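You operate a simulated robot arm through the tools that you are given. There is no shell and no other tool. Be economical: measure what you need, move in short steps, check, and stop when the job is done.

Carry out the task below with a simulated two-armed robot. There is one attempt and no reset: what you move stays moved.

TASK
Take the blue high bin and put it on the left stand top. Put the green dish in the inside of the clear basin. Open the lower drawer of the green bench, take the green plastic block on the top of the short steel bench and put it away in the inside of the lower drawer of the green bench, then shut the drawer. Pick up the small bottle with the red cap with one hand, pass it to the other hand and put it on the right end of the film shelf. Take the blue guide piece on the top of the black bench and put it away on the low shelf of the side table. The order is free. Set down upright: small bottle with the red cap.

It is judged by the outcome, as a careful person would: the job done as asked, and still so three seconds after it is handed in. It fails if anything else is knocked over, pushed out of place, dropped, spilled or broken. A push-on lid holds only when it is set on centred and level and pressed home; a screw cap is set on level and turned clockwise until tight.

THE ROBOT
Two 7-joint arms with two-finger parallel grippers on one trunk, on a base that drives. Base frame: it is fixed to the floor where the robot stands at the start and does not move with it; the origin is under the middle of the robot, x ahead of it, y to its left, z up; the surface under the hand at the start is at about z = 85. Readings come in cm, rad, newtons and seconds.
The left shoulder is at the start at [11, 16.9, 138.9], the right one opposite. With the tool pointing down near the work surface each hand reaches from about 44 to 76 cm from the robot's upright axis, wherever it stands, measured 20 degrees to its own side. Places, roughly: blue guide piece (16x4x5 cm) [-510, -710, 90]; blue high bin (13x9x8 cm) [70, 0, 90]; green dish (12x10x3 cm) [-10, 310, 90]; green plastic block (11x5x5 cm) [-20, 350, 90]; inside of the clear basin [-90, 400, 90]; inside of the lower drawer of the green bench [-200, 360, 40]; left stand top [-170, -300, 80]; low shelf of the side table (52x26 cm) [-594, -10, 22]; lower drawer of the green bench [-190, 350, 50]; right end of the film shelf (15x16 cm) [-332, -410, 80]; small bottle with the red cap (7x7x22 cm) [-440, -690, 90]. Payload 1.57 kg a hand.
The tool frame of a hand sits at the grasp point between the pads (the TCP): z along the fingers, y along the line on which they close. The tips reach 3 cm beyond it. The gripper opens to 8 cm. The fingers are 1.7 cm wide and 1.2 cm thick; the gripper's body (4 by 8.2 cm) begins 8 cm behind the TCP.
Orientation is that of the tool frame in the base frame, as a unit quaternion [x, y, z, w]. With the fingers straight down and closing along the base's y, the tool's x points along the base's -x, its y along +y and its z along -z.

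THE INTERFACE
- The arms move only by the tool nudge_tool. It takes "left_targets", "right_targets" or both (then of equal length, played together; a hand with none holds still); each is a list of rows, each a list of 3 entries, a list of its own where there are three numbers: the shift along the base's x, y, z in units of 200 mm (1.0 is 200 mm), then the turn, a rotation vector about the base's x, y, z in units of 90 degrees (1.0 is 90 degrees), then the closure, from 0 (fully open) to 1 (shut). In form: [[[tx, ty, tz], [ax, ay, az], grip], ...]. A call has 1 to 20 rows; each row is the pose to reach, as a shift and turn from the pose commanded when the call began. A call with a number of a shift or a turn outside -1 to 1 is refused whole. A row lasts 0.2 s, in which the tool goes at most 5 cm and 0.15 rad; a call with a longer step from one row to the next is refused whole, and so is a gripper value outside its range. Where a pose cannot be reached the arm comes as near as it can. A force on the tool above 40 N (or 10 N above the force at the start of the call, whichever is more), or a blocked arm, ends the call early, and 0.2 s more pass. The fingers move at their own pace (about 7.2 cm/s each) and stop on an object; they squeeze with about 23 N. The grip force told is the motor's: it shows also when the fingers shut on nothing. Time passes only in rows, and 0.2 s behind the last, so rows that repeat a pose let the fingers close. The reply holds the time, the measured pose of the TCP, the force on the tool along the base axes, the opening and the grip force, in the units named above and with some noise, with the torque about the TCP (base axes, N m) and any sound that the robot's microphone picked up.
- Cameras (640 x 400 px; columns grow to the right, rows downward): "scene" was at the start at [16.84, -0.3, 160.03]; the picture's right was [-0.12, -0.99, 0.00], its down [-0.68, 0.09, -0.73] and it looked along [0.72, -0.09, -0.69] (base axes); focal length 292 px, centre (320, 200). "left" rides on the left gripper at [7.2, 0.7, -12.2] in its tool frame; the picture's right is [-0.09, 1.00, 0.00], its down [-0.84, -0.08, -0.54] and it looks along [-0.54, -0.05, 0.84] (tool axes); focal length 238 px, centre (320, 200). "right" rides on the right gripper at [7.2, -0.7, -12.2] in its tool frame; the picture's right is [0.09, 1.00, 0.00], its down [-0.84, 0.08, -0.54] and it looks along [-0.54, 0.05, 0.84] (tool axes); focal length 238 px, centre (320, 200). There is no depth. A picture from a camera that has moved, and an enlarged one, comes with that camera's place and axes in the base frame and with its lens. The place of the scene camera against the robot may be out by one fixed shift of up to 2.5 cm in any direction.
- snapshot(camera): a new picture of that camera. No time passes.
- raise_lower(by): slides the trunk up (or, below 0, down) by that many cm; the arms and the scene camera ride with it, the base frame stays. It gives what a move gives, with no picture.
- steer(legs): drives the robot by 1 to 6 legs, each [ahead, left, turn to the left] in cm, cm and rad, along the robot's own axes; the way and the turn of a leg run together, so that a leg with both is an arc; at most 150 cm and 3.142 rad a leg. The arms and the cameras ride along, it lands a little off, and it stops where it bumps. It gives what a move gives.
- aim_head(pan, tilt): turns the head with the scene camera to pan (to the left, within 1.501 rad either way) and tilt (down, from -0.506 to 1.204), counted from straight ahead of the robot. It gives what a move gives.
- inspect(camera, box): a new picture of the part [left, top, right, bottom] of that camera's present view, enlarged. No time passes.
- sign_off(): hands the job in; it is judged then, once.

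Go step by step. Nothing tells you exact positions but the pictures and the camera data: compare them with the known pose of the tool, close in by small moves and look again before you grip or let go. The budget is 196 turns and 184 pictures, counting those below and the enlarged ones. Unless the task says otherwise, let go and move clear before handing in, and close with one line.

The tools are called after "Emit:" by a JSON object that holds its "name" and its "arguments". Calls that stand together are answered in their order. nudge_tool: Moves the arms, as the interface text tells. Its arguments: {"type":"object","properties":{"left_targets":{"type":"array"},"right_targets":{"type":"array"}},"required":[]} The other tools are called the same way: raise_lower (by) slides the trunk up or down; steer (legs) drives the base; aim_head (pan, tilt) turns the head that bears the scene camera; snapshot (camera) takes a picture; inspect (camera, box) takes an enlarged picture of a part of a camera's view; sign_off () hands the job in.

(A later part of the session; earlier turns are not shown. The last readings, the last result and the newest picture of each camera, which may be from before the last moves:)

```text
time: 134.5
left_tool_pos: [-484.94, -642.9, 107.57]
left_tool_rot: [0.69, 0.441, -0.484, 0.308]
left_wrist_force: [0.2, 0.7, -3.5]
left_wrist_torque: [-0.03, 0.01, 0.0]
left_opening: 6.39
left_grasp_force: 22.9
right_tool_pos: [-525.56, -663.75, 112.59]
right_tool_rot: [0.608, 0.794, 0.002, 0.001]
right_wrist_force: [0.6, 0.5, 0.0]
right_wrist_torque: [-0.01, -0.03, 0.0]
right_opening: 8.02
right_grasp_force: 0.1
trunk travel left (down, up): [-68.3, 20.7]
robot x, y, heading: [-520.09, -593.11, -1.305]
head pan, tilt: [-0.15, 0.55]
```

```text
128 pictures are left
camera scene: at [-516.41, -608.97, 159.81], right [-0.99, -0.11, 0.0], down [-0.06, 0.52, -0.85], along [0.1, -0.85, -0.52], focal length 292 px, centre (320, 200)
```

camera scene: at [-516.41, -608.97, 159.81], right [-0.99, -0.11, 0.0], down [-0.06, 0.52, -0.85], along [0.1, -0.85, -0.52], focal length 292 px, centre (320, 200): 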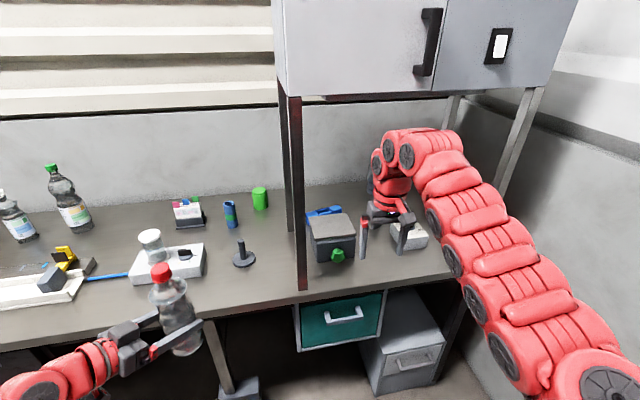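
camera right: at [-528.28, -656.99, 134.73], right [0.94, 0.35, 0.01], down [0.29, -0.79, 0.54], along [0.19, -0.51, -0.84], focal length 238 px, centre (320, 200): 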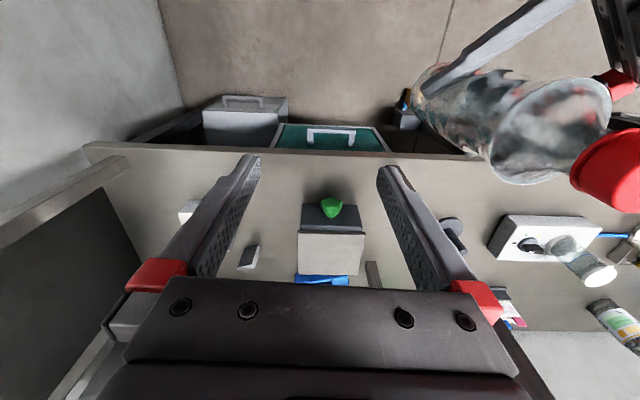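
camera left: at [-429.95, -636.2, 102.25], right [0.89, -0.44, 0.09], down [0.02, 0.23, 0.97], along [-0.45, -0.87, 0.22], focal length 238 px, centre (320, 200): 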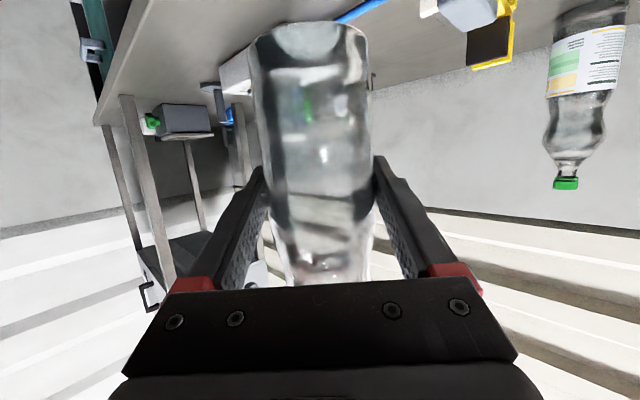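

Lower the right hand to stay below the press box, then drive ahead 25 cm and look with the right camera.

Emit:
{"name": "nudge_tool", "arguments": {"right_targets": [[[0, 0, -0.2], [0, 0, 0], 0], [[0, 0, -0.4], [0, 0, 0], 0], [[0, 0, -0.5], [0, 0, 0], 0]]}}

Emit:
{"name": "steer", "arguments": {"legs": [[25, 0, 0]]}}

Emit:
{"name": "snapshot", "arguments": {"camera": "scene"}}

Emit:
{"name": "snapshot", "arguments": {"camera": "right"}}

```text
time: 135.3
left_tool_pos: [-484.85, -642.98, 107.57]
left_tool_rot: [0.691, 0.442, -0.482, 0.308]
left_wrist_force: [0.1, 0.2, -4.4]
left_wrist_torque: [0.03, 0.01, 0.0]
left_opening: 6.38
left_grasp_force: 22.5
right_tool_pos: [-525.72, -663.78, 102.56]
right_tool_rot: [0.608, 0.794, 0.002, 0.001]
right_wrist_force: [0.2, -0.2, -0.1]
right_wrist_torque: [-0.01, -0.02, -0.01]
right_opening: 8.0
right_grasp_force: 0.1
trunk travel left (down, up): [-68.3, 20.7]
robot x, y, heading: [-520.35, -593.02, -1.307]
head pan, tilt: [-0.15, 0.55]
```

```text
time: 137.1
left_tool_pos: [-478.59, -666.85, 107.63]
left_tool_rot: [0.69, 0.442, -0.483, 0.309]
left_wrist_force: [-0.5, -0.1, -5.7]
left_wrist_torque: [0.03, 0.01, -0.01]
left_opening: 6.38
left_grasp_force: 22.8
right_tool_pos: [-519.2, -687.52, 102.45]
right_tool_rot: [0.608, 0.794, 0.002, 0.002]
right_wrist_force: [-0.9, 0.3, 0.6]
right_wrist_torque: [0.0, -0.01, -0.01]
right_opening: 7.99
right_grasp_force: 0.0
trunk travel left (down, up): [-68.3, 20.7]
robot x, y, heading: [-514.27, -616.85, -1.303]
head pan, tilt: [-0.15, 0.55]
```

```text
127 pictures are left
camera scene: at [-509.98, -632.78, 159.8], right [-0.99, -0.11, 0.0], down [-0.06, 0.52, -0.85], along [0.1, -0.85, -0.52], focal length 292 px, centre (320, 200)
```

scene: 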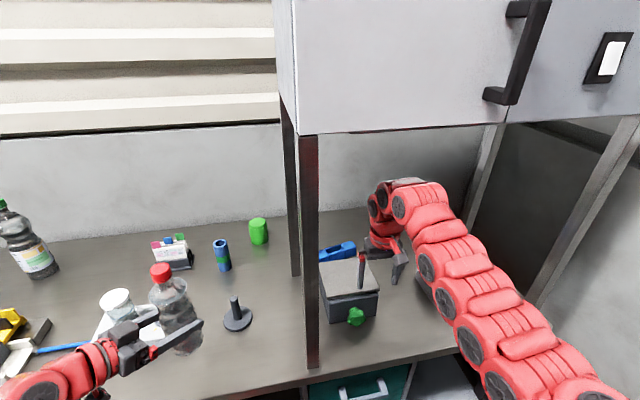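

```text
126 pictures are left
camera right: at [-521.96, -680.69, 114.71], right [0.94, 0.35, 0.01], down [0.29, -0.79, 0.54], along [0.19, -0.51, -0.84], focal length 238 px, centre (320, 200)
```

right: 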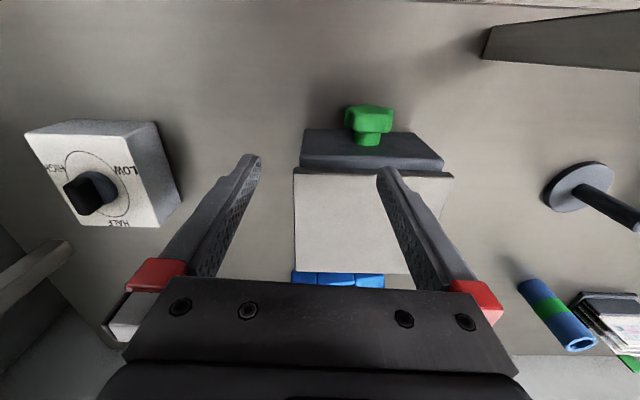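

Guide is just behind the grey box. Drive ahead 20 cm more so the hand hangs above it.

Emit:
{"name": "steer", "arguments": {"legs": [[20, 0, 0]]}}

Emit:
{"name": "snapshot", "arguments": {"camera": "scene"}}

Emit:
{"name": "snapshot", "arguments": {"camera": "right"}}

```text
time: 138.7
left_tool_pos: [-473.44, -685.81, 107.58]
left_tool_rot: [0.691, 0.441, -0.483, 0.308]
left_wrist_force: [0.0, -0.5, -5.5]
left_wrist_torque: [-0.02, 0.0, 0.03]
left_opening: 6.36
left_grasp_force: 23.6
right_tool_pos: [-514.21, -706.53, 102.49]
right_tool_rot: [0.608, 0.794, 0.002, 0.001]
right_wrist_force: [-0.2, 0.1, 0.7]
right_wrist_torque: [0.02, 0.02, 0.01]
right_opening: 8.0
right_grasp_force: 0.1
trunk travel left (down, up): [-68.3, 20.7]
robot x, y, heading: [-508.53, -635.85, -1.309]
head pan, tilt: [-0.15, 0.55]
```

```text
125 pictures are left
camera scene: at [-504.86, -651.93, 159.8], right [-0.99, -0.11, 0.0], down [-0.06, 0.52, -0.85], along [0.1, -0.85, -0.52], focal length 292 px, centre (320, 200)
```

scene: 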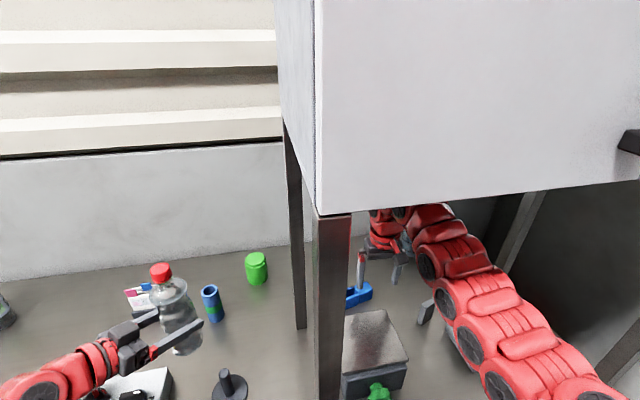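

```text
124 pictures are left
camera right: at [-516.9, -699.82, 114.69], right [0.94, 0.35, 0.01], down [0.29, -0.79, 0.54], along [0.19, -0.51, -0.84], focal length 238 px, centre (320, 200)
```

right: 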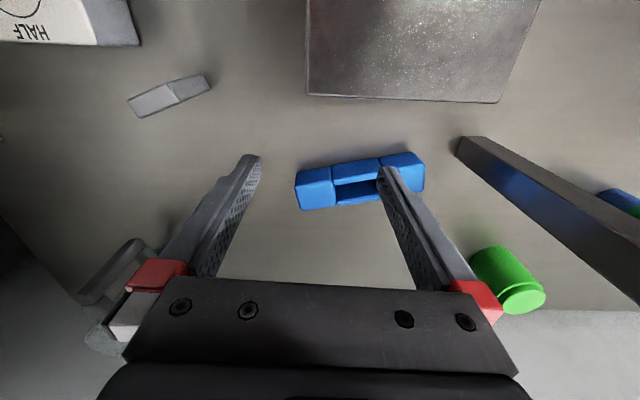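

Emit:
{"name": "inspect", "arguments": {"camera": "right", "box": [270, 120, 450, 232]}}

```text
3.56 times, centred on (360, 176) of right
camera zoom: at [-516.9, -699.82, 114.69], right [0.94, 0.35, 0.01], down [0.29, -0.79, 0.54], along [0.19, -0.51, -0.84], focal length 848 px, centre (178, 285)
```

zoom: 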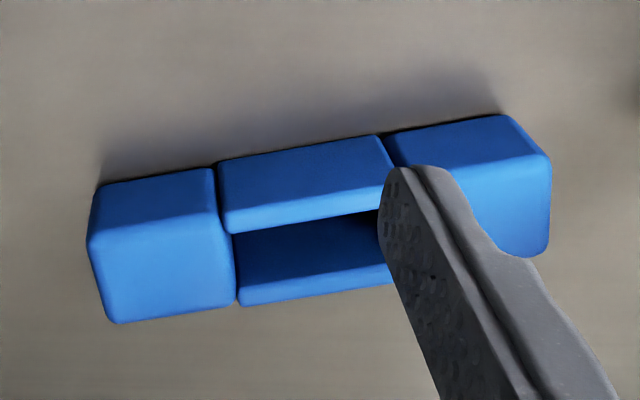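

Guide centre ≈ [-507,-711], long axis at about 32°. I rotate the right hand so it closes across the 4 cm width (camera to the right, away from the leg).

Emit:
{"name": "nudge_tool", "arguments": {"right_targets": [[[0.05, -0.03, 0], [0, 0, 0.09], 0], [[0.1, -0.07, 0], [0, 0, 0.18], 0], [[0.15, -0.1, 0], [0, 0, 0.27], 0], [[0.2, -0.13, 0], [0, 0, 0.36], 0], [[0.25, -0.17, 0], [0, 0, 0.45], 0], [[0.3, -0.2, 0], [0, 0, 0.54], 0], [[0.35, -0.24, 0], [0, 0, 0.63], 0], [[0.35, -0.24, 0], [0, 0, 0.72], 0], [[0.35, -0.24, 0], [0, 0, 0.81], 0], [[0.35, -0.24, 0], [0, 0, 0.9], 0], [[0.35, -0.24, 0], [0, 0, 0.98], 0]]}}

Emit:
{"name": "nudge_tool", "arguments": {"right_targets": [[[0, 0, 0], [0, 0, 0.09], 0], [[0, 0, 0], [0, 0, 0.18], 0], [[0, 0, 0], [0, 0, 0.21], 0], [[0, 0, 0], [0, 0, 0.21], 0]]}}

Emit:
{"name": "snapshot", "arguments": {"camera": "right"}}

Emit:
{"name": "snapshot", "arguments": {"camera": "scene"}}

```text
time: 141.1
left_tool_pos: [-473.21, -685.87, 107.54]
left_tool_rot: [0.69, 0.441, -0.485, 0.308]
left_wrist_force: [0.9, -0.8, -5.0]
left_wrist_torque: [0.01, -0.05, -0.01]
left_opening: 6.38
left_grasp_force: 22.8
right_tool_pos: [-505.98, -709.5, 102.04]
right_tool_rot: [-0.117, 0.993, 0.004, -0.001]
right_wrist_force: [0.3, -0.7, -0.6]
right_wrist_torque: [0.02, 0.02, -0.01]
right_opening: 8.01
right_grasp_force: 0.0
right hand out of reach, approached as far as the arm can: row 7, 8, 9, 10, 11
trunk travel left (down, up): [-68.3, 20.7]
robot x, y, heading: [-508.94, -635.83, -1.307]
head pan, tilt: [-0.15, 0.55]
```

```text
time: 142.1
left_tool_pos: [-473.35, -685.85, 107.57]
left_tool_rot: [0.691, 0.442, -0.482, 0.308]
left_wrist_force: [-0.6, -0.2, -6.1]
left_wrist_torque: [-0.03, 0.0, -0.04]
left_opening: 6.35
left_grasp_force: 23.3
right_tool_pos: [-506.2, -709.62, 102.24]
right_tool_rot: [-0.277, 0.961, 0.003, -0.001]
right_wrist_force: [0.2, -0.1, -0.3]
right_wrist_torque: [0.0, -0.03, -0.01]
right_opening: 8.01
right_grasp_force: 0.1
trunk travel left (down, up): [-68.3, 20.7]
robot x, y, heading: [-508.4, -635.79, -1.306]
head pan, tilt: [-0.15, 0.55]
```

```text
122 pictures are left
camera right: at [-512.09, -713.99, 114.39], right [-0.61, 0.79, 0.01], down [0.67, 0.51, 0.54], along [0.43, 0.33, -0.84], focal length 238 px, centre (320, 200)
```

right: 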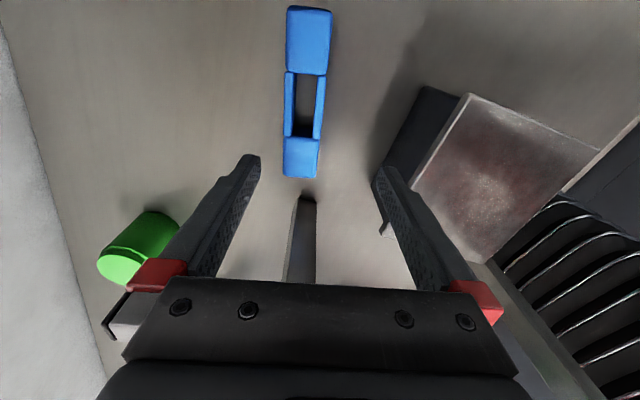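

```text
121 pictures are left
camera scene: at [-504.83, -651.91, 159.8], right [-0.99, -0.11, 0.0], down [-0.06, 0.52, -0.85], along [0.1, -0.85, -0.52], focal length 292 px, centre (320, 200)
```

scene: 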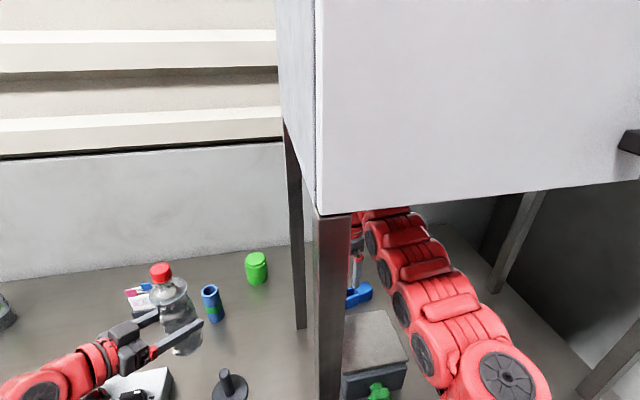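

Aligned. Move 4 cm closer for reach, then descend over the guide's middle.

Emit:
{"name": "steer", "arguments": {"legs": [[4, 0, 0]]}}

Emit:
{"name": "snapshot", "arguments": {"camera": "right"}}

```text
time: 143.0
left_tool_pos: [-472.61, -688.99, 107.38]
left_tool_rot: [0.691, 0.443, -0.482, 0.306]
left_wrist_force: [0.3, -0.1, -5.5]
left_wrist_torque: [0.03, -0.01, -0.06]
left_opening: 6.38
left_grasp_force: 22.9
right_tool_pos: [-505.38, -712.66, 101.96]
right_tool_rot: [-0.277, 0.961, 0.004, -0.001]
right_wrist_force: [0.2, -0.7, -1.1]
right_wrist_torque: [0.06, 0.0, 0.02]
right_opening: 7.99
right_grasp_force: 0.0
trunk travel left (down, up): [-68.3, 20.7]
robot x, y, heading: [-507.82, -638.79, -1.305]
head pan, tilt: [-0.15, 0.55]
stopped in leg 1: the robot was blocked; the commanded pose is now the measured one
```

```text
120 pictures are left
camera right: at [-511.25, -717.08, 114.13], right [-0.61, 0.79, 0.01], down [0.67, 0.51, 0.54], along [0.43, 0.34, -0.84], focal length 238 px, centre (320, 200)
```

right: 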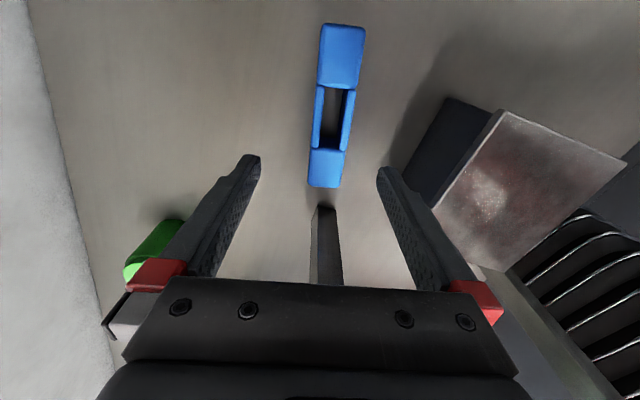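

Emit:
{"name": "nudge_tool", "arguments": {"right_targets": [[[-0.09, 0.02, -0.1], [0, 0, 0], 0], [[-0.09, 0.02, -0.25], [0, 0, 0], 0], [[-0.09, 0.02, -0.4], [0, 0, 0], 0], [[-0.09, 0.02, -0.55], [0, 0, 0], 0], [[-0.09, 0.02, -0.66], [0, 0, 0], 0], [[-0.09, 0.02, -0.66], [0, 0, 0], 0]]}}

Emit:
{"name": "snapshot", "arguments": {"camera": "right"}}

```text
time: 144.4
left_tool_pos: [-472.64, -688.58, 107.6]
left_tool_rot: [0.691, 0.441, -0.483, 0.307]
left_wrist_force: [-0.3, -0.5, -6.6]
left_wrist_torque: [0.01, 0.0, 0.0]
left_opening: 6.39
left_grasp_force: 23.2
right_tool_pos: [-507.41, -711.95, 89.11]
right_tool_rot: [-0.278, 0.961, 0.002, 0.0]
right_wrist_force: [0.2, 0.2, -0.7]
right_wrist_torque: [0.01, -0.02, -0.01]
right_opening: 7.97
right_grasp_force: 0.0
trunk travel left (down, up): [-68.3, 20.7]
robot x, y, heading: [-507.79, -638.71, -1.305]
head pan, tilt: [-0.15, 0.55]
```

```text
119 pictures are left
camera right: at [-513.15, -716.27, 101.27], right [-0.61, 0.79, 0.01], down [0.67, 0.51, 0.54], along [0.43, 0.33, -0.84], focal length 238 px, centre (320, 200)
```

right: 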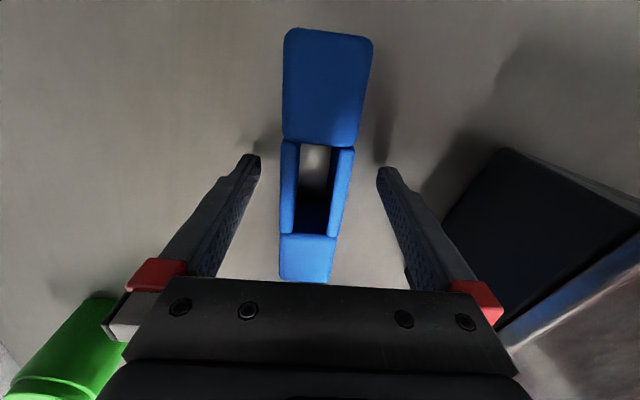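

Fingers straddle the middle. Close and lift.

Emit:
{"name": "nudge_tool", "arguments": {"right_targets": [[[0, 0, -0.015], [0, 0, 0], 0.5], [[0, 0, -0.015], [0, 0, 0], 1], [[0, 0, -0.015], [0, 0, 0], 1], [[0, 0, -0.015], [0, 0, 0], 1], [[0, 0, 0.03], [0, 0, 0], 1], [[0, 0, 0.08], [0, 0, 0], 1], [[0, 0, 0.14], [0, 0, 0], 1], [[0, 0, 0.22], [0, 0, 0], 1], [[0, 0, 0.32], [0, 0, 0], 1], [[0, 0, 0.42], [0, 0, 0], 1], [[0, 0, 0.52], [0, 0, 0], 1], [[0, 0, 0.6], [0, 0, 0], 1], [[0, 0, 0.6], [0, 0, 0], 1]]}}

Emit:
{"name": "snapshot", "arguments": {"camera": "right"}}

```text
time: 147.2
left_tool_pos: [-472.61, -688.64, 107.66]
left_tool_rot: [0.69, 0.442, -0.483, 0.309]
left_wrist_force: [-0.2, -0.1, -5.2]
left_wrist_torque: [0.03, -0.04, -0.01]
left_opening: 6.37
left_grasp_force: 23.3
right_tool_pos: [-507.39, -712.17, 101.23]
right_tool_rot: [-0.278, 0.961, 0.002, -0.001]
right_wrist_force: [-0.1, 0.2, -2.6]
right_wrist_torque: [0.02, -0.01, 0.04]
right_opening: 3.97
right_grasp_force: 22.7
trunk travel left (down, up): [-68.3, 20.7]
robot x, y, heading: [-507.8, -638.9, -1.31]
head pan, tilt: [-0.15, 0.55]
```

```text
118 pictures are left
camera right: at [-513.27, -716.44, 113.26], right [-0.61, 0.79, 0.01], down [0.67, 0.51, 0.54], along [0.43, 0.33, -0.84], focal length 238 px, centre (320, 200)
```

right: 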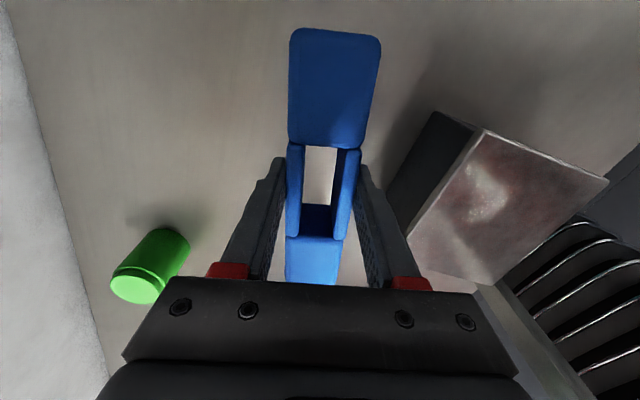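

Guide is held. Raise 2 cm more and back straight out.

Emit:
{"name": "nudge_tool", "arguments": {"right_targets": [[[0, 0, 0.05], [0, 0, 0], 1], [[0, 0, 0.1], [0, 0, 0], 1], [[0, 0, 0.1], [0, 0, 0], 1]]}}

Emit:
{"name": "steer", "arguments": {"legs": [[-48, 0, 0]]}}

Emit:
{"name": "snapshot", "arguments": {"camera": "scene"}}

```text
time: 148.0
left_tool_pos: [-472.63, -688.67, 107.53]
left_tool_rot: [0.691, 0.441, -0.483, 0.308]
left_wrist_force: [0.0, -0.4, -5.1]
left_wrist_torque: [0.03, -0.02, 0.02]
left_opening: 6.37
left_grasp_force: 22.7
right_tool_pos: [-507.39, -712.01, 102.98]
right_tool_rot: [-0.278, 0.961, 0.003, -0.001]
right_wrist_force: [0.4, 0.5, -2.4]
right_wrist_torque: [-0.02, 0.01, -0.02]
right_opening: 3.99
right_grasp_force: 22.9
trunk travel left (down, up): [-68.3, 20.7]
robot x, y, heading: [-507.85, -638.87, -1.31]
head pan, tilt: [-0.15, 0.55]
```

```text
time: 150.9
left_tool_pos: [-485.24, -641.83, 107.55]
left_tool_rot: [0.69, 0.442, -0.483, 0.309]
left_wrist_force: [-0.1, -0.5, -4.5]
left_wrist_torque: [0.02, -0.02, -0.02]
left_opening: 6.34
left_grasp_force: 22.8
right_tool_pos: [-520.02, -665.34, 102.94]
right_tool_rot: [-0.277, 0.961, 0.003, -0.001]
right_wrist_force: [0.3, 0.9, -2.1]
right_wrist_torque: [0.0, 0.0, -0.01]
right_opening: 3.99
right_grasp_force: 22.2
trunk travel left (down, up): [-68.3, 20.7]
robot x, y, heading: [-520.29, -591.5, -1.307]
head pan, tilt: [-0.15, 0.55]
```

```text
117 pictures are left
camera scene: at [-516.69, -607.93, 159.8], right [-0.99, -0.11, 0.0], down [-0.06, 0.52, -0.85], along [0.1, -0.85, -0.52], focal length 292 px, centre (320, 200)
```

scene: 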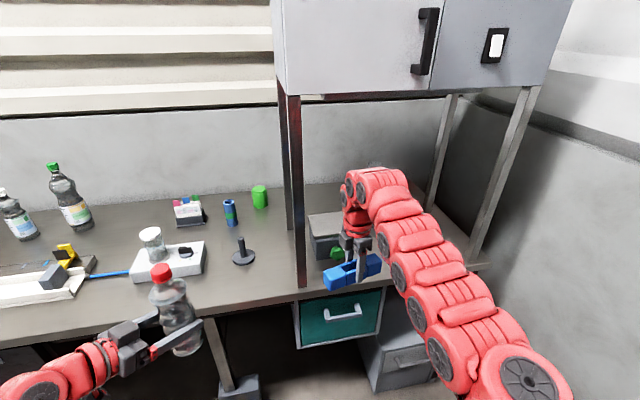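

Clear of the frame. Turn right to face along the corridor and back out of it toward the film shelf.

Emit:
{"name": "steer", "arguments": {"legs": [[0, 0, -1.55], [-110, 0, 0], [-110, 0, 0], [-110, 0, 0]]}}

Emit:
{"name": "aim_head", "arguments": {"pan": -0.7, "tilt": 0.45}}

Emit:
{"name": "snapshot", "arguments": {"camera": "scene"}}

```text
time: 170.8
left_tool_pos: [-252.95, -536.87, 107.42]
left_tool_rot: [0.8, -0.175, -0.56, -0.124]
left_wrist_force: [0.2, 0.5, -5.0]
left_wrist_torque: [0.0, -0.01, -0.04]
left_opening: 6.34
left_grasp_force: 23.2
right_tool_pos: [-276.44, -502.2, 102.96]
right_tool_rot: [0.483, 0.875, 0.003, 0.001]
right_wrist_force: [0.7, 0.7, -2.5]
right_wrist_torque: [-0.02, 0.0, 0.01]
right_opening: 3.96
right_grasp_force: 23.2
trunk travel left (down, up): [-68.3, 20.7]
robot x, y, heading: [-203.19, -501.04, -2.874]
head pan, tilt: [-0.15, 0.55]
```

```text
time: 171.8
left_tool_pos: [-252.93, -536.92, 107.43]
left_tool_rot: [0.801, -0.175, -0.559, -0.123]
left_wrist_force: [-0.7, 0.2, -4.9]
left_wrist_torque: [-0.04, -0.03, 0.0]
left_opening: 6.37
left_grasp_force: 22.8
right_tool_pos: [-276.36, -502.25, 102.93]
right_tool_rot: [0.483, 0.875, 0.003, 0.001]
right_wrist_force: [-0.5, 0.3, -2.0]
right_wrist_torque: [0.0, 0.01, 0.0]
right_opening: 4.0
right_grasp_force: 22.3
trunk travel left (down, up): [-68.3, 20.7]
robot x, y, heading: [-203.08, -501.49, -2.876]
head pan, tilt: [-0.7, 0.45]
```

```text
116 pictures are left
camera scene: at [-218.62, -499.16, 160.7], right [0.42, 0.91, 0.0], down [0.4, -0.18, -0.9], along [-0.82, 0.38, -0.44], focal length 292 px, centre (320, 200)
```

scene: 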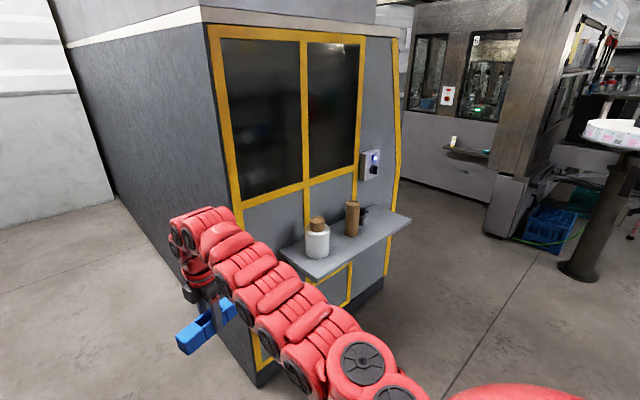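

The film shelf's right end is free, near [-334,-407]. I draw the right hand in, slide right alongside, and look again.

Emit:
{"name": "nudge_tool", "arguments": {"right_targets": [[[0.12, 0.03, 0], [0, 0, 0], 1], [[0.28, 0.08, 0], [0, 0, 0], 1], [[0.44, 0.12, 0], [0, 0, 0], 1], [[0.6, 0.17, 0], [0, 0, 0], 1], [[0.76, 0.21, 0], [0, 0, 0], 1], [[0.92, 0.25, 0], [0, 0, 0], 1], [[0.92, 0.25, 0], [0, 0, 0], 1]]}}

Emit:
{"name": "steer", "arguments": {"legs": [[0, -75, 0.063], [0, -72, 0]]}}

Emit:
{"name": "aim_head", "arguments": {"pan": 0.15, "tilt": 0.6}}

Emit:
{"name": "snapshot", "arguments": {"camera": "scene"}}

```text
time: 173.3
left_tool_pos: [-252.84, -537.0, 107.56]
left_tool_rot: [0.8, -0.176, -0.56, -0.124]
left_wrist_force: [-0.8, 0.1, -5.9]
left_wrist_torque: [-0.03, -0.04, 0.03]
left_opening: 6.37
left_grasp_force: 22.8
right_tool_pos: [-269.68, -500.37, 102.98]
right_tool_rot: [0.483, 0.875, 0.003, 0.001]
right_wrist_force: [0.2, 0.1, -2.1]
right_wrist_torque: [-0.01, -0.03, -0.03]
right_opening: 3.96
right_grasp_force: 23.5
right hand out of reach, approached as far as the arm can: row 3, 4, 5, 6, 7
trunk travel left (down, up): [-68.3, 20.7]
robot x, y, heading: [-202.67, -501.73, -2.877]
head pan, tilt: [-0.7, 0.45]
```

```text
time: 180.9
left_tool_pos: [-295.88, -400.38, 107.54]
left_tool_rot: [0.806, -0.149, -0.562, -0.105]
left_wrist_force: [0.0, 0.8, -5.4]
left_wrist_torque: [-0.03, 0.0, -0.02]
left_opening: 6.36
left_grasp_force: 23.1
right_tool_pos: [-314.99, -364.99, 103.01]
right_tool_rot: [0.454, 0.891, 0.003, 0.002]
right_wrist_force: [0.6, 0.8, -2.8]
right_wrist_torque: [-0.02, 0.0, 0.03]
right_opening: 3.99
right_grasp_force: 23.0
trunk travel left (down, up): [-68.3, 20.7]
robot x, y, heading: [-248.5, -361.99, -2.816]
head pan, tilt: [-0.7, 0.45]
```

```text
time: 182.1
left_tool_pos: [-295.88, -400.35, 107.58]
left_tool_rot: [0.806, -0.151, -0.562, -0.106]
left_wrist_force: [0.8, 0.3, -5.0]
left_wrist_torque: [-0.01, -0.03, 0.02]
left_opening: 6.34
left_grasp_force: 23.3
right_tool_pos: [-314.88, -364.94, 103.05]
right_tool_rot: [0.455, 0.891, 0.003, 0.001]
right_wrist_force: [-0.4, 0.7, -2.7]
right_wrist_torque: [0.03, -0.02, 0.03]
right_opening: 4.0
right_grasp_force: 22.4
trunk travel left (down, up): [-68.3, 20.7]
robot x, y, heading: [-248.23, -362.15, -2.816]
head pan, tilt: [0.15, 0.6]
```

```text
115 pictures are left
camera scene: at [-263.2, -367.89, 159.35], right [-0.46, 0.89, 0.0], down [0.5, 0.26, -0.82], along [-0.73, -0.38, -0.57], focal length 292 px, centre (320, 200)
```

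scene: 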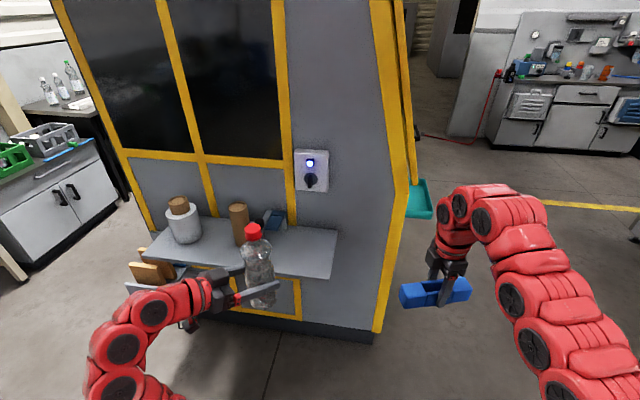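

Target on the shelf ≈ [-332.5,-408]. Drive 30 cm ahead and 4.5 right, then check from both cameras.

Emit:
{"name": "steer", "arguments": {"legs": [[30, -4.5, 0]]}}

Emit:
{"name": "snapshot", "arguments": {"camera": "scene"}}

Emit:
{"name": "snapshot", "arguments": {"camera": "left"}}

```text
time: 184.2
left_tool_pos: [-325.66, -405.74, 107.54]
left_tool_rot: [0.806, -0.15, -0.562, -0.105]
left_wrist_force: [-0.4, 1.0, -5.3]
left_wrist_torque: [-0.01, -0.03, 0.0]
left_opening: 6.36
left_grasp_force: 23.0
right_tool_pos: [-344.77, -370.27, 102.96]
right_tool_rot: [0.454, 0.891, 0.003, 0.001]
right_wrist_force: [0.1, -0.2, -1.7]
right_wrist_torque: [0.01, 0.02, 0.01]
right_opening: 3.97
right_grasp_force: 22.6
trunk travel left (down, up): [-68.3, 20.7]
robot x, y, heading: [-278.01, -367.17, -2.812]
head pan, tilt: [0.15, 0.6]
```

```text
114 pictures are left
camera scene: at [-293.04, -373.28, 159.35], right [-0.46, 0.89, 0.0], down [0.5, 0.26, -0.82], along [-0.73, -0.38, -0.57], focal length 292 px, centre (320, 200)
```

scene: 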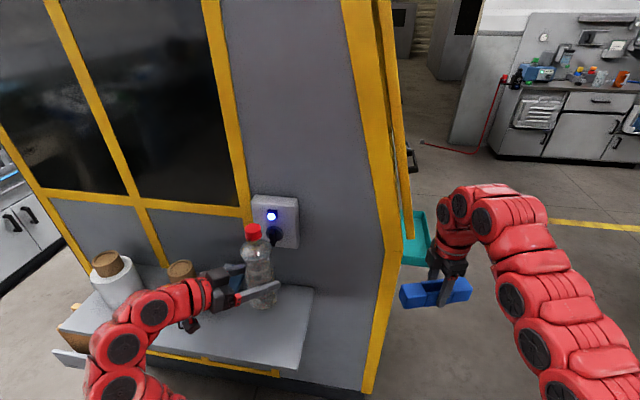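

```text
113 pictures are left
camera left: at [-312.99, -411.39, 104.96], right [-0.39, -0.92, 0.08], down [0.23, -0.01, 0.97], along [-0.89, 0.4, 0.22], focal length 238 px, centre (320, 200)
```

left: 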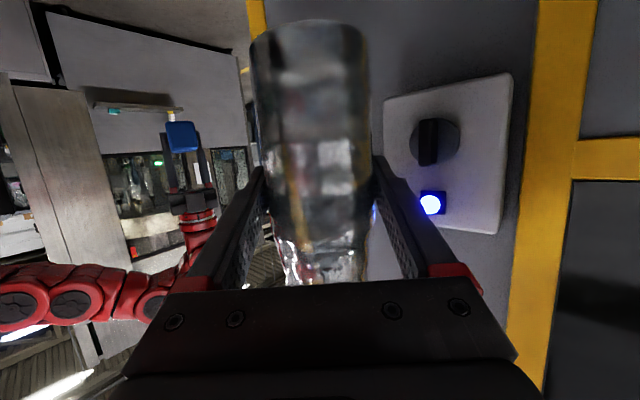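

Consistent geometry. Move the left hand 6 cm in and lower to just above the shelf.

Emit:
{"name": "nudge_tool", "arguments": {"left_targets": [[[-0.1, -0.05, 0], [0, 0, 0], 1], [[-0.2, -0.1, -0.02], [0, 0, 0], 1], [[-0.265, -0.14, -0.1], [0, 0, 0], 1], [[-0.265, -0.14, -0.2], [0, 0, 0], 1], [[-0.265, -0.14, -0.3], [0, 0, 0], 1], [[-0.265, -0.14, -0.4], [0, 0, 0], 1], [[-0.265, -0.14, -0.5], [0, 0, 0], 1], [[-0.265, -0.14, -0.6], [0, 0, 0], 1], [[-0.265, -0.14, -0.7], [0, 0, 0], 1], [[-0.265, -0.14, -0.8], [0, 0, 0], 1], [[-0.265, -0.14, -0.85], [0, 0, 0], 1], [[-0.265, -0.14, -0.85], [0, 0, 0], 1]]}}

Emit:
{"name": "snapshot", "arguments": {"camera": "scene"}}

Emit:
{"name": "snapshot", "arguments": {"camera": "left"}}

```text
time: 186.8
left_tool_pos: [-330.91, -408.44, 90.31]
left_tool_rot: [0.806, -0.15, -0.562, -0.106]
left_wrist_force: [0.5, 0.3, -4.8]
left_wrist_torque: [0.0, 0.01, 0.01]
left_opening: 6.35
left_grasp_force: 23.3
right_tool_pos: [-344.7, -370.3, 103.03]
right_tool_rot: [0.454, 0.891, 0.002, 0.002]
right_wrist_force: [0.3, 0.0, -1.9]
right_wrist_torque: [-0.01, -0.01, -0.02]
right_opening: 4.0
right_grasp_force: 23.3
trunk travel left (down, up): [-68.3, 20.7]
robot x, y, heading: [-277.83, -367.06, -2.809]
head pan, tilt: [0.15, 0.6]
```

```text
112 pictures are left
camera scene: at [-293.04, -373.27, 159.35], right [-0.46, 0.89, 0.0], down [0.5, 0.26, -0.82], along [-0.73, -0.38, -0.57], focal length 292 px, centre (320, 200)
```

scene: 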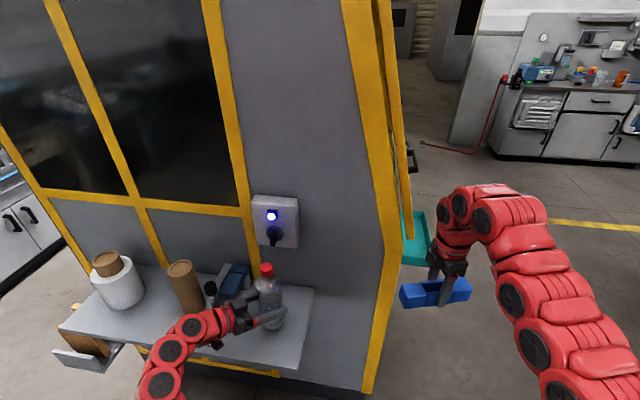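

```text
111 pictures are left
camera left: at [-318.2, -414.17, 87.83], right [-0.39, -0.92, 0.08], down [0.23, -0.01, 0.97], along [-0.89, 0.4, 0.22], focal length 238 px, centre (320, 200)
```

left: 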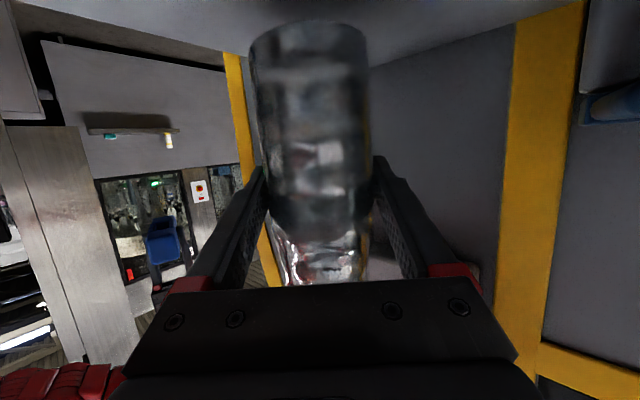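

Emit:
{"name": "inspect", "arguments": {"camera": "scene", "box": [150, 230, 350, 390]}}

Emit:
{"name": "nudge_tool", "arguments": {"left_targets": [[[0, 0, -0.03], [0, 0, 0], 1], [[0, 0, -0.06], [0, 0, 0], 1], [[0, 0, -0.085], [0, 0, 0], 1], [[0, 0, -0.1], [0, 0, 0], 1]]}}

```text
2.50 times, centred on (250, 310) of scene
camera zoom: at [-293.04, -373.27, 159.35], right [-0.46, 0.89, 0.0], down [0.5, 0.26, -0.82], along [-0.73, -0.38, -0.57], focal length 731 px, centre (495, -75)
```

zoom: 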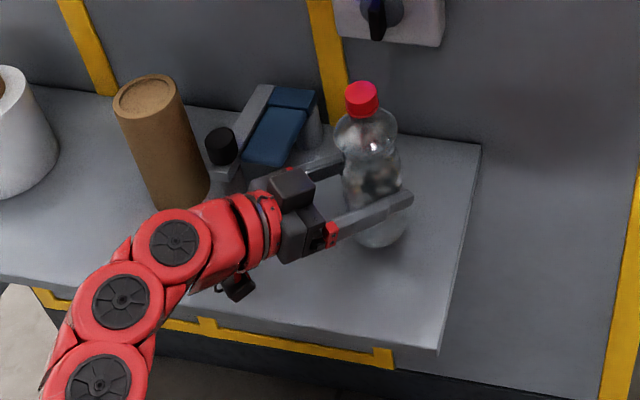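

```text
time: 187.8
left_tool_pos: [-330.97, -408.54, 88.41]
left_tool_rot: [0.806, -0.15, -0.562, -0.106]
left_wrist_force: [0.5, -0.3, -5.0]
left_wrist_torque: [-0.04, 0.0, 0.02]
left_opening: 6.35
left_grasp_force: 22.8
right_tool_pos: [-344.66, -370.45, 103.08]
right_tool_rot: [0.455, 0.89, 0.003, 0.002]
right_wrist_force: [0.6, 0.5, -1.8]
right_wrist_torque: [0.01, 0.04, 0.02]
right_opening: 3.99
right_grasp_force: 23.0
trunk travel left (down, up): [-68.3, 20.7]
robot x, y, heading: [-278.12, -367.38, -2.82]
head pan, tilt: [0.15, 0.6]
```

Emit:
{"name": "nudge_tool", "arguments": {"left_targets": [[[0, 0, -0.02], [0, 0, 0], 1], [[0, 0, -0.035], [0, 0, 0], 1]]}}

Emit:
{"name": "inspect", "arguments": {"camera": "scene", "box": [150, 230, 350, 390]}}

```text
time: 188.4
left_tool_pos: [-330.95, -408.41, 87.9]
left_tool_rot: [0.805, -0.15, -0.564, -0.105]
left_wrist_force: [0.8, -0.5, 0.9]
left_wrist_torque: [0.06, 0.09, 0.01]
left_opening: 6.38
left_grasp_force: 22.5
right_tool_pos: [-344.63, -370.39, 103.25]
right_tool_rot: [0.455, 0.89, 0.002, 0.001]
right_wrist_force: [-0.5, 0.5, -2.5]
right_wrist_torque: [-0.01, 0.02, -0.04]
right_opening: 3.96
right_grasp_force: 22.6
trunk travel left (down, up): [-68.3, 20.7]
robot x, y, heading: [-277.77, -367.83, -2.819]
head pan, tilt: [0.15, 0.6]
```

```text
2.50 times, centred on (250, 310) of scene
camera zoom: at [-292.98, -373.23, 159.37], right [-0.46, 0.89, 0.0], down [0.5, 0.26, -0.82], along [-0.73, -0.38, -0.57], focal length 731 px, centre (495, -75)
```

zoom: 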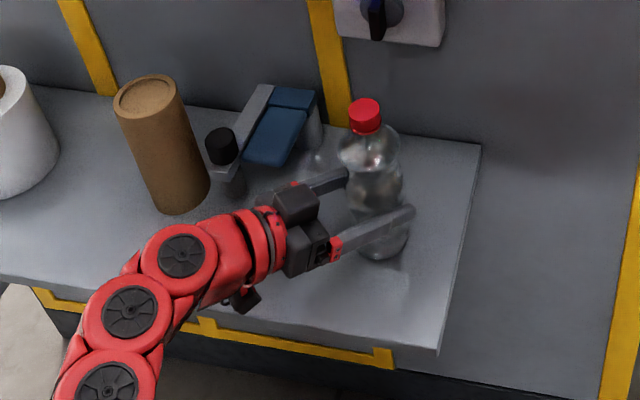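

The bottle rests on the shelf (weight off). Open and withdraw along the fingers.

Emit:
{"name": "nudge_tool", "arguments": {"left_targets": [[[0, 0, 0], [0, 0, 0], 0.15], [[0, 0, 0], [0, 0, 0], 0.05], [[0, 0, 0], [0, 0, 0], 0], [[0, 0, 0], [0, 0, 0], 0], [[0.08, -0.036, 0], [0, 0, 0], 0], [[0.18, -0.08, 0], [0, 0, 0], 0], [[0.32, -0.144, 0], [0, 0, 0], 0], [[0.46, -0.2, 0.02], [0, 0, 0], 0], [[0.6, -0.27, 0.05], [0, 0, 0], 0]]}}

Emit:
{"name": "inspect", "arguments": {"camera": "scene", "box": [150, 230, 350, 390]}}

```text
time: 190.4
left_tool_pos: [-318.74, -413.95, 89.02]
left_tool_rot: [0.806, -0.152, -0.563, -0.107]
left_wrist_force: [0.1, 0.7, 0.7]
left_wrist_torque: [0.01, 0.01, 0.02]
left_opening: 8.0
left_grasp_force: 0.1
right_tool_pos: [-344.64, -370.29, 103.12]
right_tool_rot: [0.455, 0.891, 0.003, 0.001]
right_wrist_force: [0.5, 0.0, -2.3]
right_wrist_torque: [-0.01, 0.04, -0.01]
right_opening: 3.98
right_grasp_force: 22.7
trunk travel left (down, up): [-68.3, 20.7]
robot x, y, heading: [-278.38, -367.04, -2.814]
head pan, tilt: [0.15, 0.6]
```

```text
2.50 times, centred on (250, 310) of scene
camera zoom: at [-292.92, -373.27, 159.36], right [-0.46, 0.89, 0.0], down [0.5, 0.26, -0.83], along [-0.73, -0.38, -0.56], focal length 731 px, centre (495, -75)
```

zoom: 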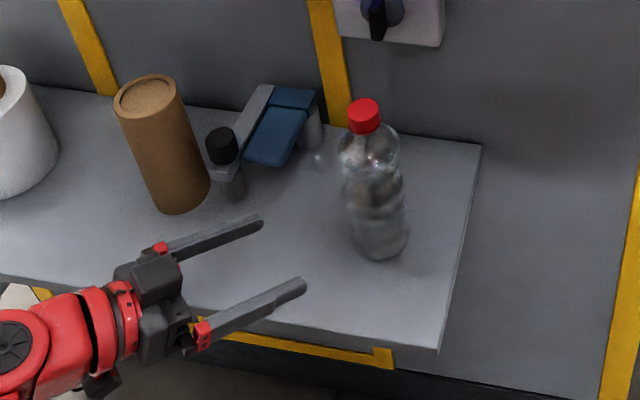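

The bottle stands upright at the right end. Back off, then survey the way to the side table.

Emit:
{"name": "steer", "arguments": {"legs": [[-35, 0, 0], [0, -40, 0]]}}

Emit:
{"name": "aim_head", "arguments": {"pan": -0.3, "tilt": 0.25}}

Emit:
{"name": "snapshot", "arguments": {"camera": "scene"}}

Emit:
{"name": "aim_head", "arguments": {"pan": -1.2, "tilt": 0.25}}

Emit:
{"name": "snapshot", "arguments": {"camera": "scene"}}

```text
time: 194.7
left_tool_pos: [-298.02, -364.82, 88.72]
left_tool_rot: [0.805, -0.156, -0.562, -0.11]
left_wrist_force: [0.4, -0.5, -0.3]
left_wrist_torque: [0.04, -0.02, -0.01]
left_opening: 7.97
left_grasp_force: 0.1
right_tool_pos: [-323.33, -321.0, 103.12]
right_tool_rot: [0.46, 0.888, 0.002, 0.001]
right_wrist_force: [-0.7, 0.5, -1.4]
right_wrist_torque: [0.03, 0.0, 0.01]
right_opening: 3.99
right_grasp_force: 22.9
trunk travel left (down, up): [-68.3, 20.7]
robot x, y, heading: [-256.38, -318.82, -2.822]
head pan, tilt: [0.15, 0.6]
```

```text
time: 195.6
left_tool_pos: [-297.96, -364.82, 88.97]
left_tool_rot: [0.805, -0.154, -0.562, -0.108]
left_wrist_force: [0.0, 0.2, -0.4]
left_wrist_torque: [0.02, -0.01, 0.02]
left_opening: 8.0
left_grasp_force: 0.1
right_tool_pos: [-323.26, -320.98, 103.18]
right_tool_rot: [0.46, 0.888, 0.004, 0.002]
right_wrist_force: [-1.0, -0.2, -1.7]
right_wrist_torque: [-0.05, 0.01, 0.02]
right_opening: 3.96
right_grasp_force: 22.8
trunk travel left (down, up): [-68.3, 20.7]
robot x, y, heading: [-256.86, -319.02, -2.823]
head pan, tilt: [-0.3, 0.25]
```

```text
107 pictures are left
camera scene: at [-273.07, -320.67, 162.57], right [-0.02, 1.0, 0.0], down [0.25, 0.0, -0.97], along [-0.97, -0.02, -0.25], focal length 292 px, centre (320, 200)
```

scene: 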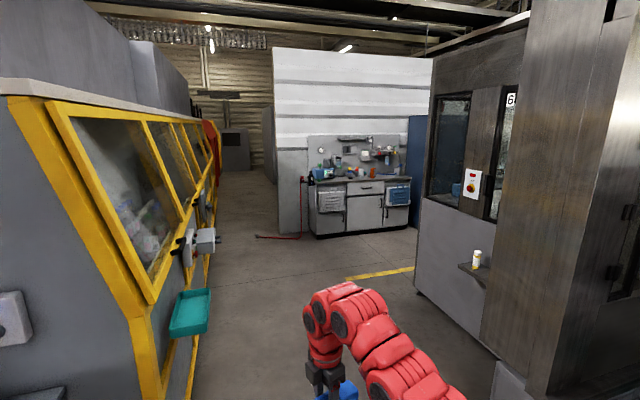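

```text
time: 196.8
left_tool_pos: [-298.18, -364.77, 88.94]
left_tool_rot: [0.805, -0.156, -0.562, -0.11]
left_wrist_force: [-0.2, 0.1, -0.5]
left_wrist_torque: [0.01, -0.01, 0.07]
left_opening: 7.98
left_grasp_force: 0.1
right_tool_pos: [-323.36, -320.81, 102.93]
right_tool_rot: [0.46, 0.888, 0.002, 0.0]
right_wrist_force: [0.4, -0.1, -2.3]
right_wrist_torque: [0.03, 0.03, -0.03]
right_opening: 3.98
right_grasp_force: 22.7
trunk travel left (down, up): [-68.3, 20.7]
robot x, y, heading: [-256.75, -318.63, -2.829]
head pan, tilt: [-1.201, 0.25]
```

```text
106 pictures are left
camera scene: at [-269.67, -313.26, 162.58], right [0.77, 0.63, 0.0], down [0.16, -0.19, -0.97], along [-0.61, 0.75, -0.25], focal length 292 px, centre (320, 200)
```

scene: 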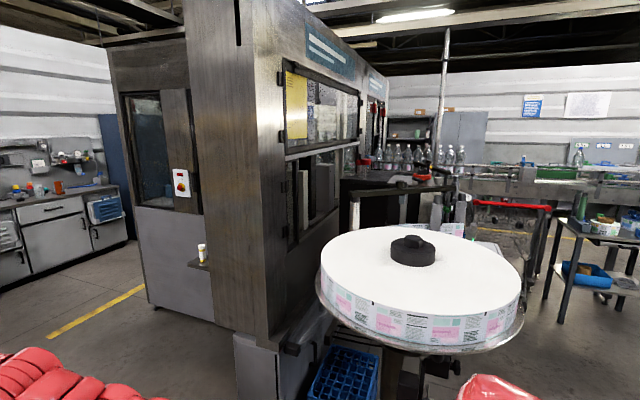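

There is an aisle between the film machine and the labelling machine leading toward the side-table area. Drive along it in safe legs.

Emit:
{"name": "steer", "arguments": {"legs": [[65, -39, -0.03], [135, -30, 0], [120, 0, 0]]}}

Emit:
{"name": "aim_head", "arguments": {"pan": -1.4, "tilt": 0.4}}

Emit:
{"name": "snapshot", "arguments": {"camera": "scene"}}

```text
time: 213.1
left_tool_pos: [-626.56, -385.76, 88.92]
left_tool_rot: [0.801, -0.172, -0.56, -0.121]
left_wrist_force: [0.5, -1.0, 0.0]
left_wrist_torque: [0.0, -0.01, 0.01]
left_opening: 8.02
left_grasp_force: 0.0
right_tool_pos: [-649.86, -340.82, 103.09]
right_tool_rot: [0.479, 0.878, 0.002, 0.001]
right_wrist_force: [0.2, 0.3, -2.9]
right_wrist_torque: [0.04, -0.02, -0.03]
right_opening: 3.99
right_grasp_force: 23.2
trunk travel left (down, up): [-68.3, 20.7]
robot x, y, heading: [-583.12, -341.93, -2.868]
head pan, tilt: [-1.201, 0.25]
```

```text
time: 213.8
left_tool_pos: [-626.62, -385.86, 88.91]
left_tool_rot: [0.801, -0.173, -0.56, -0.122]
left_wrist_force: [-0.3, -0.7, -0.4]
left_wrist_torque: [-0.02, 0.01, 0.01]
left_opening: 7.99
left_grasp_force: 0.0
right_tool_pos: [-649.87, -340.85, 103.15]
right_tool_rot: [0.479, 0.878, 0.002, 0.0]
right_wrist_force: [-0.7, 0.2, -2.2]
right_wrist_torque: [0.0, -0.02, -0.01]
right_opening: 4.0
right_grasp_force: 23.0
trunk travel left (down, up): [-68.3, 20.7]
robot x, y, heading: [-583.25, -341.66, -2.869]
head pan, tilt: [-1.4, 0.4]
```

```text
105 pictures are left
camera scene: at [-594.35, -334.69, 161.18], right [0.9, 0.43, 0.0], down [0.17, -0.35, -0.92], along [-0.4, 0.83, -0.39], focal length 292 px, centre (320, 200)
```

scene: 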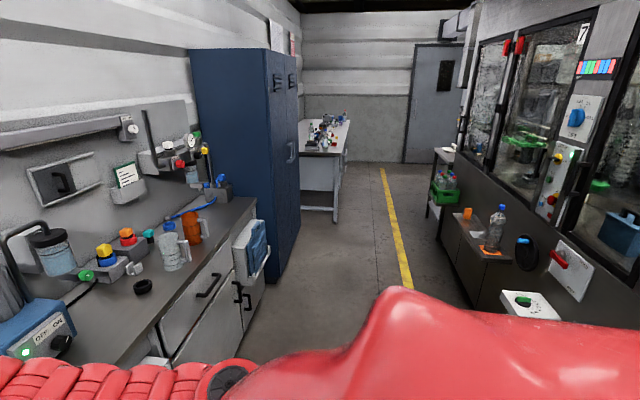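

The side table is the small one beyond the machine on the right of this aisle. Turn right and drive down the lane, then look.

Emit:
{"name": "steer", "arguments": {"legs": [[5, 0, 0], [0, 0, -1.559], [115, 0, 0], [90, 0, 0]]}}

Emit:
{"name": "aim_head", "arguments": {"pan": -0.6, "tilt": 0.6}}

Emit:
{"name": "snapshot", "arguments": {"camera": "scene"}}

```text
time: 228.2
left_tool_pos: [-698.83, -109.49, 89.0]
left_tool_rot: [-0.467, 0.674, 0.326, 0.471]
left_wrist_force: [-0.1, -0.4, -0.5]
left_wrist_torque: [0.0, 0.0, -0.02]
left_opening: 8.01
left_grasp_force: 0.1
right_tool_pos: [-655.39, -83.24, 103.07]
right_tool_rot: [0.95, 0.311, 0.0, 0.002]
right_wrist_force: [-0.1, -0.7, -2.3]
right_wrist_torque: [-0.01, 0.0, -0.02]
right_opening: 3.97
right_grasp_force: 22.8
trunk travel left (down, up): [-68.3, 20.7]
robot x, y, heading: [-651.6, -150.21, 1.899]
head pan, tilt: [-1.4, 0.4]
```

```text
time: 229.3
left_tool_pos: [-698.76, -109.36, 88.89]
left_tool_rot: [-0.467, 0.674, 0.326, 0.471]
left_wrist_force: [-0.3, 0.0, 0.6]
left_wrist_torque: [0.02, 0.0, -0.01]
left_opening: 7.99
left_grasp_force: 0.1
right_tool_pos: [-655.45, -83.17, 103.09]
right_tool_rot: [0.95, 0.313, 0.001, 0.003]
right_wrist_force: [-0.9, -0.3, -1.7]
right_wrist_torque: [0.02, -0.02, 0.0]
right_opening: 3.99
right_grasp_force: 23.1
trunk travel left (down, up): [-68.3, 20.7]
robot x, y, heading: [-651.75, -149.72, 1.908]
head pan, tilt: [-0.6, 0.6]
```

```text
104 pictures are left
camera scene: at [-651.54, -132.86, 159.36], right [0.97, -0.26, 0.0], down [-0.15, -0.55, -0.82], along [0.22, 0.8, -0.57], focal length 292 px, centre (320, 200)
```

scene: 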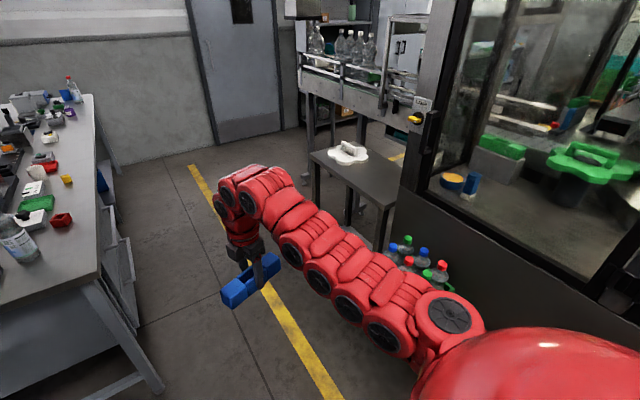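

I see the side table (top ≈ z 80, long side facing the lane). I'll lower and draw in the right hand relative to the trunk so it can enter under the top later, and bring the left hand inward.

Emit:
{"name": "nudge_tool", "arguments": {"left_targets": [[[0.12, 0.04, 0], [0, 0, 0], 0], [[0.3, 0.1, 0], [0, 0, 0], 0], [[0.48, 0.17, 0], [0, 0, 0], 0], [[0.66, 0.23, 0], [0, 0, 0], 0], [[0.84, 0.3, 0], [0, 0, 0], 0], [[0.84, 0.3, 0], [0, 0, 0], 0], [[0.84, 0.3, 0], [0, 0, 0], 0], [[0.84, 0.3, 0], [0, 0, 0], 0], [[0.84, 0.3, 0], [0, 0, 0], 0], [[0.84, 0.3, 0], [0, 0, 0], 0]], "right_targets": [[[0, 0, -0.12], [0, 0, 0], 1], [[0, 0, -0.28], [0, 0, 0], 1], [[0, 0, -0.44], [0, 0, 0], 1], [[0, 0, -0.6], [0, 0, 0], 1], [[0, 0, -0.76], [0, 0, 0], 1], [[0.05, -0.14, -0.9], [0, 0, 0], 1], [[0.1, -0.28, -0.95], [0, 0, 0], 1], [[0.16, -0.45, -0.95], [0, 0, 0], 1], [[0.22, -0.62, -0.95], [0, 0, 0], 1], [[0.28, -0.76, -0.95], [0, 0, 0], 1]]}}

Emit:
{"name": "aim_head", "arguments": {"pan": -0.75, "tilt": 0.7}}

Emit:
{"name": "snapshot", "arguments": {"camera": "scene"}}

```text
time: 231.5
left_tool_pos: [-681.78, -103.44, 88.89]
left_tool_rot: [-0.467, 0.674, 0.326, 0.471]
left_wrist_force: [0.7, -0.4, 0.4]
left_wrist_torque: [-0.03, 0.02, 0.01]
left_opening: 8.03
left_grasp_force: 0.1
right_tool_pos: [-649.7, -98.54, 84.09]
right_tool_rot: [0.95, 0.313, 0.001, 0.003]
right_wrist_force: [0.1, -0.7, -1.5]
right_wrist_torque: [0.03, -0.05, -0.02]
right_opening: 3.98
right_grasp_force: 23.0
right hand out of reach, approached as far as the arm can: row 1, 2
trunk travel left (down, up): [-68.3, 20.7]
robot x, y, heading: [-651.57, -149.88, 1.907]
head pan, tilt: [-0.6, 0.6]
```

```text
time: 232.2
left_tool_pos: [-681.81, -103.21, 88.79]
left_tool_rot: [-0.467, 0.673, 0.326, 0.472]
left_wrist_force: [0.3, 0.2, -0.7]
left_wrist_torque: [0.01, 0.01, 0.02]
left_opening: 8.0
left_grasp_force: 0.0
right_tool_pos: [-649.66, -98.28, 83.96]
right_tool_rot: [0.95, 0.312, 0.0, 0.003]
right_wrist_force: [0.6, 0.0, -2.5]
right_wrist_torque: [0.02, 0.01, 0.03]
right_opening: 3.97
right_grasp_force: 23.2
trunk travel left (down, up): [-68.3, 20.7]
robot x, y, heading: [-651.84, -150.12, 1.908]
head pan, tilt: [-0.75, 0.7]
```

```text
103 pictures are left
camera scene: at [-650.45, -133.61, 158.49], right [0.92, -0.4, 0.0], down [-0.26, -0.59, -0.76], along [0.31, 0.7, -0.64], focal length 292 px, centre (320, 200)
```

scene: 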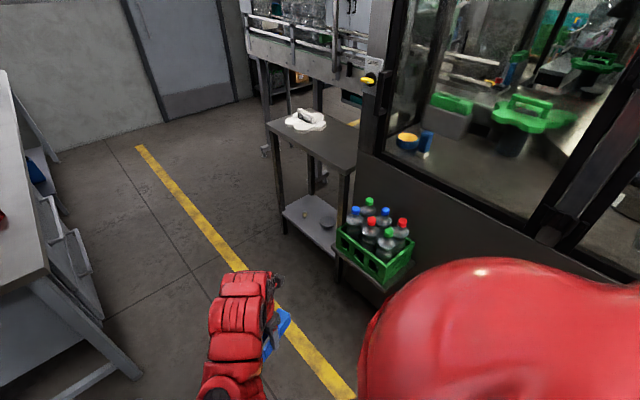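

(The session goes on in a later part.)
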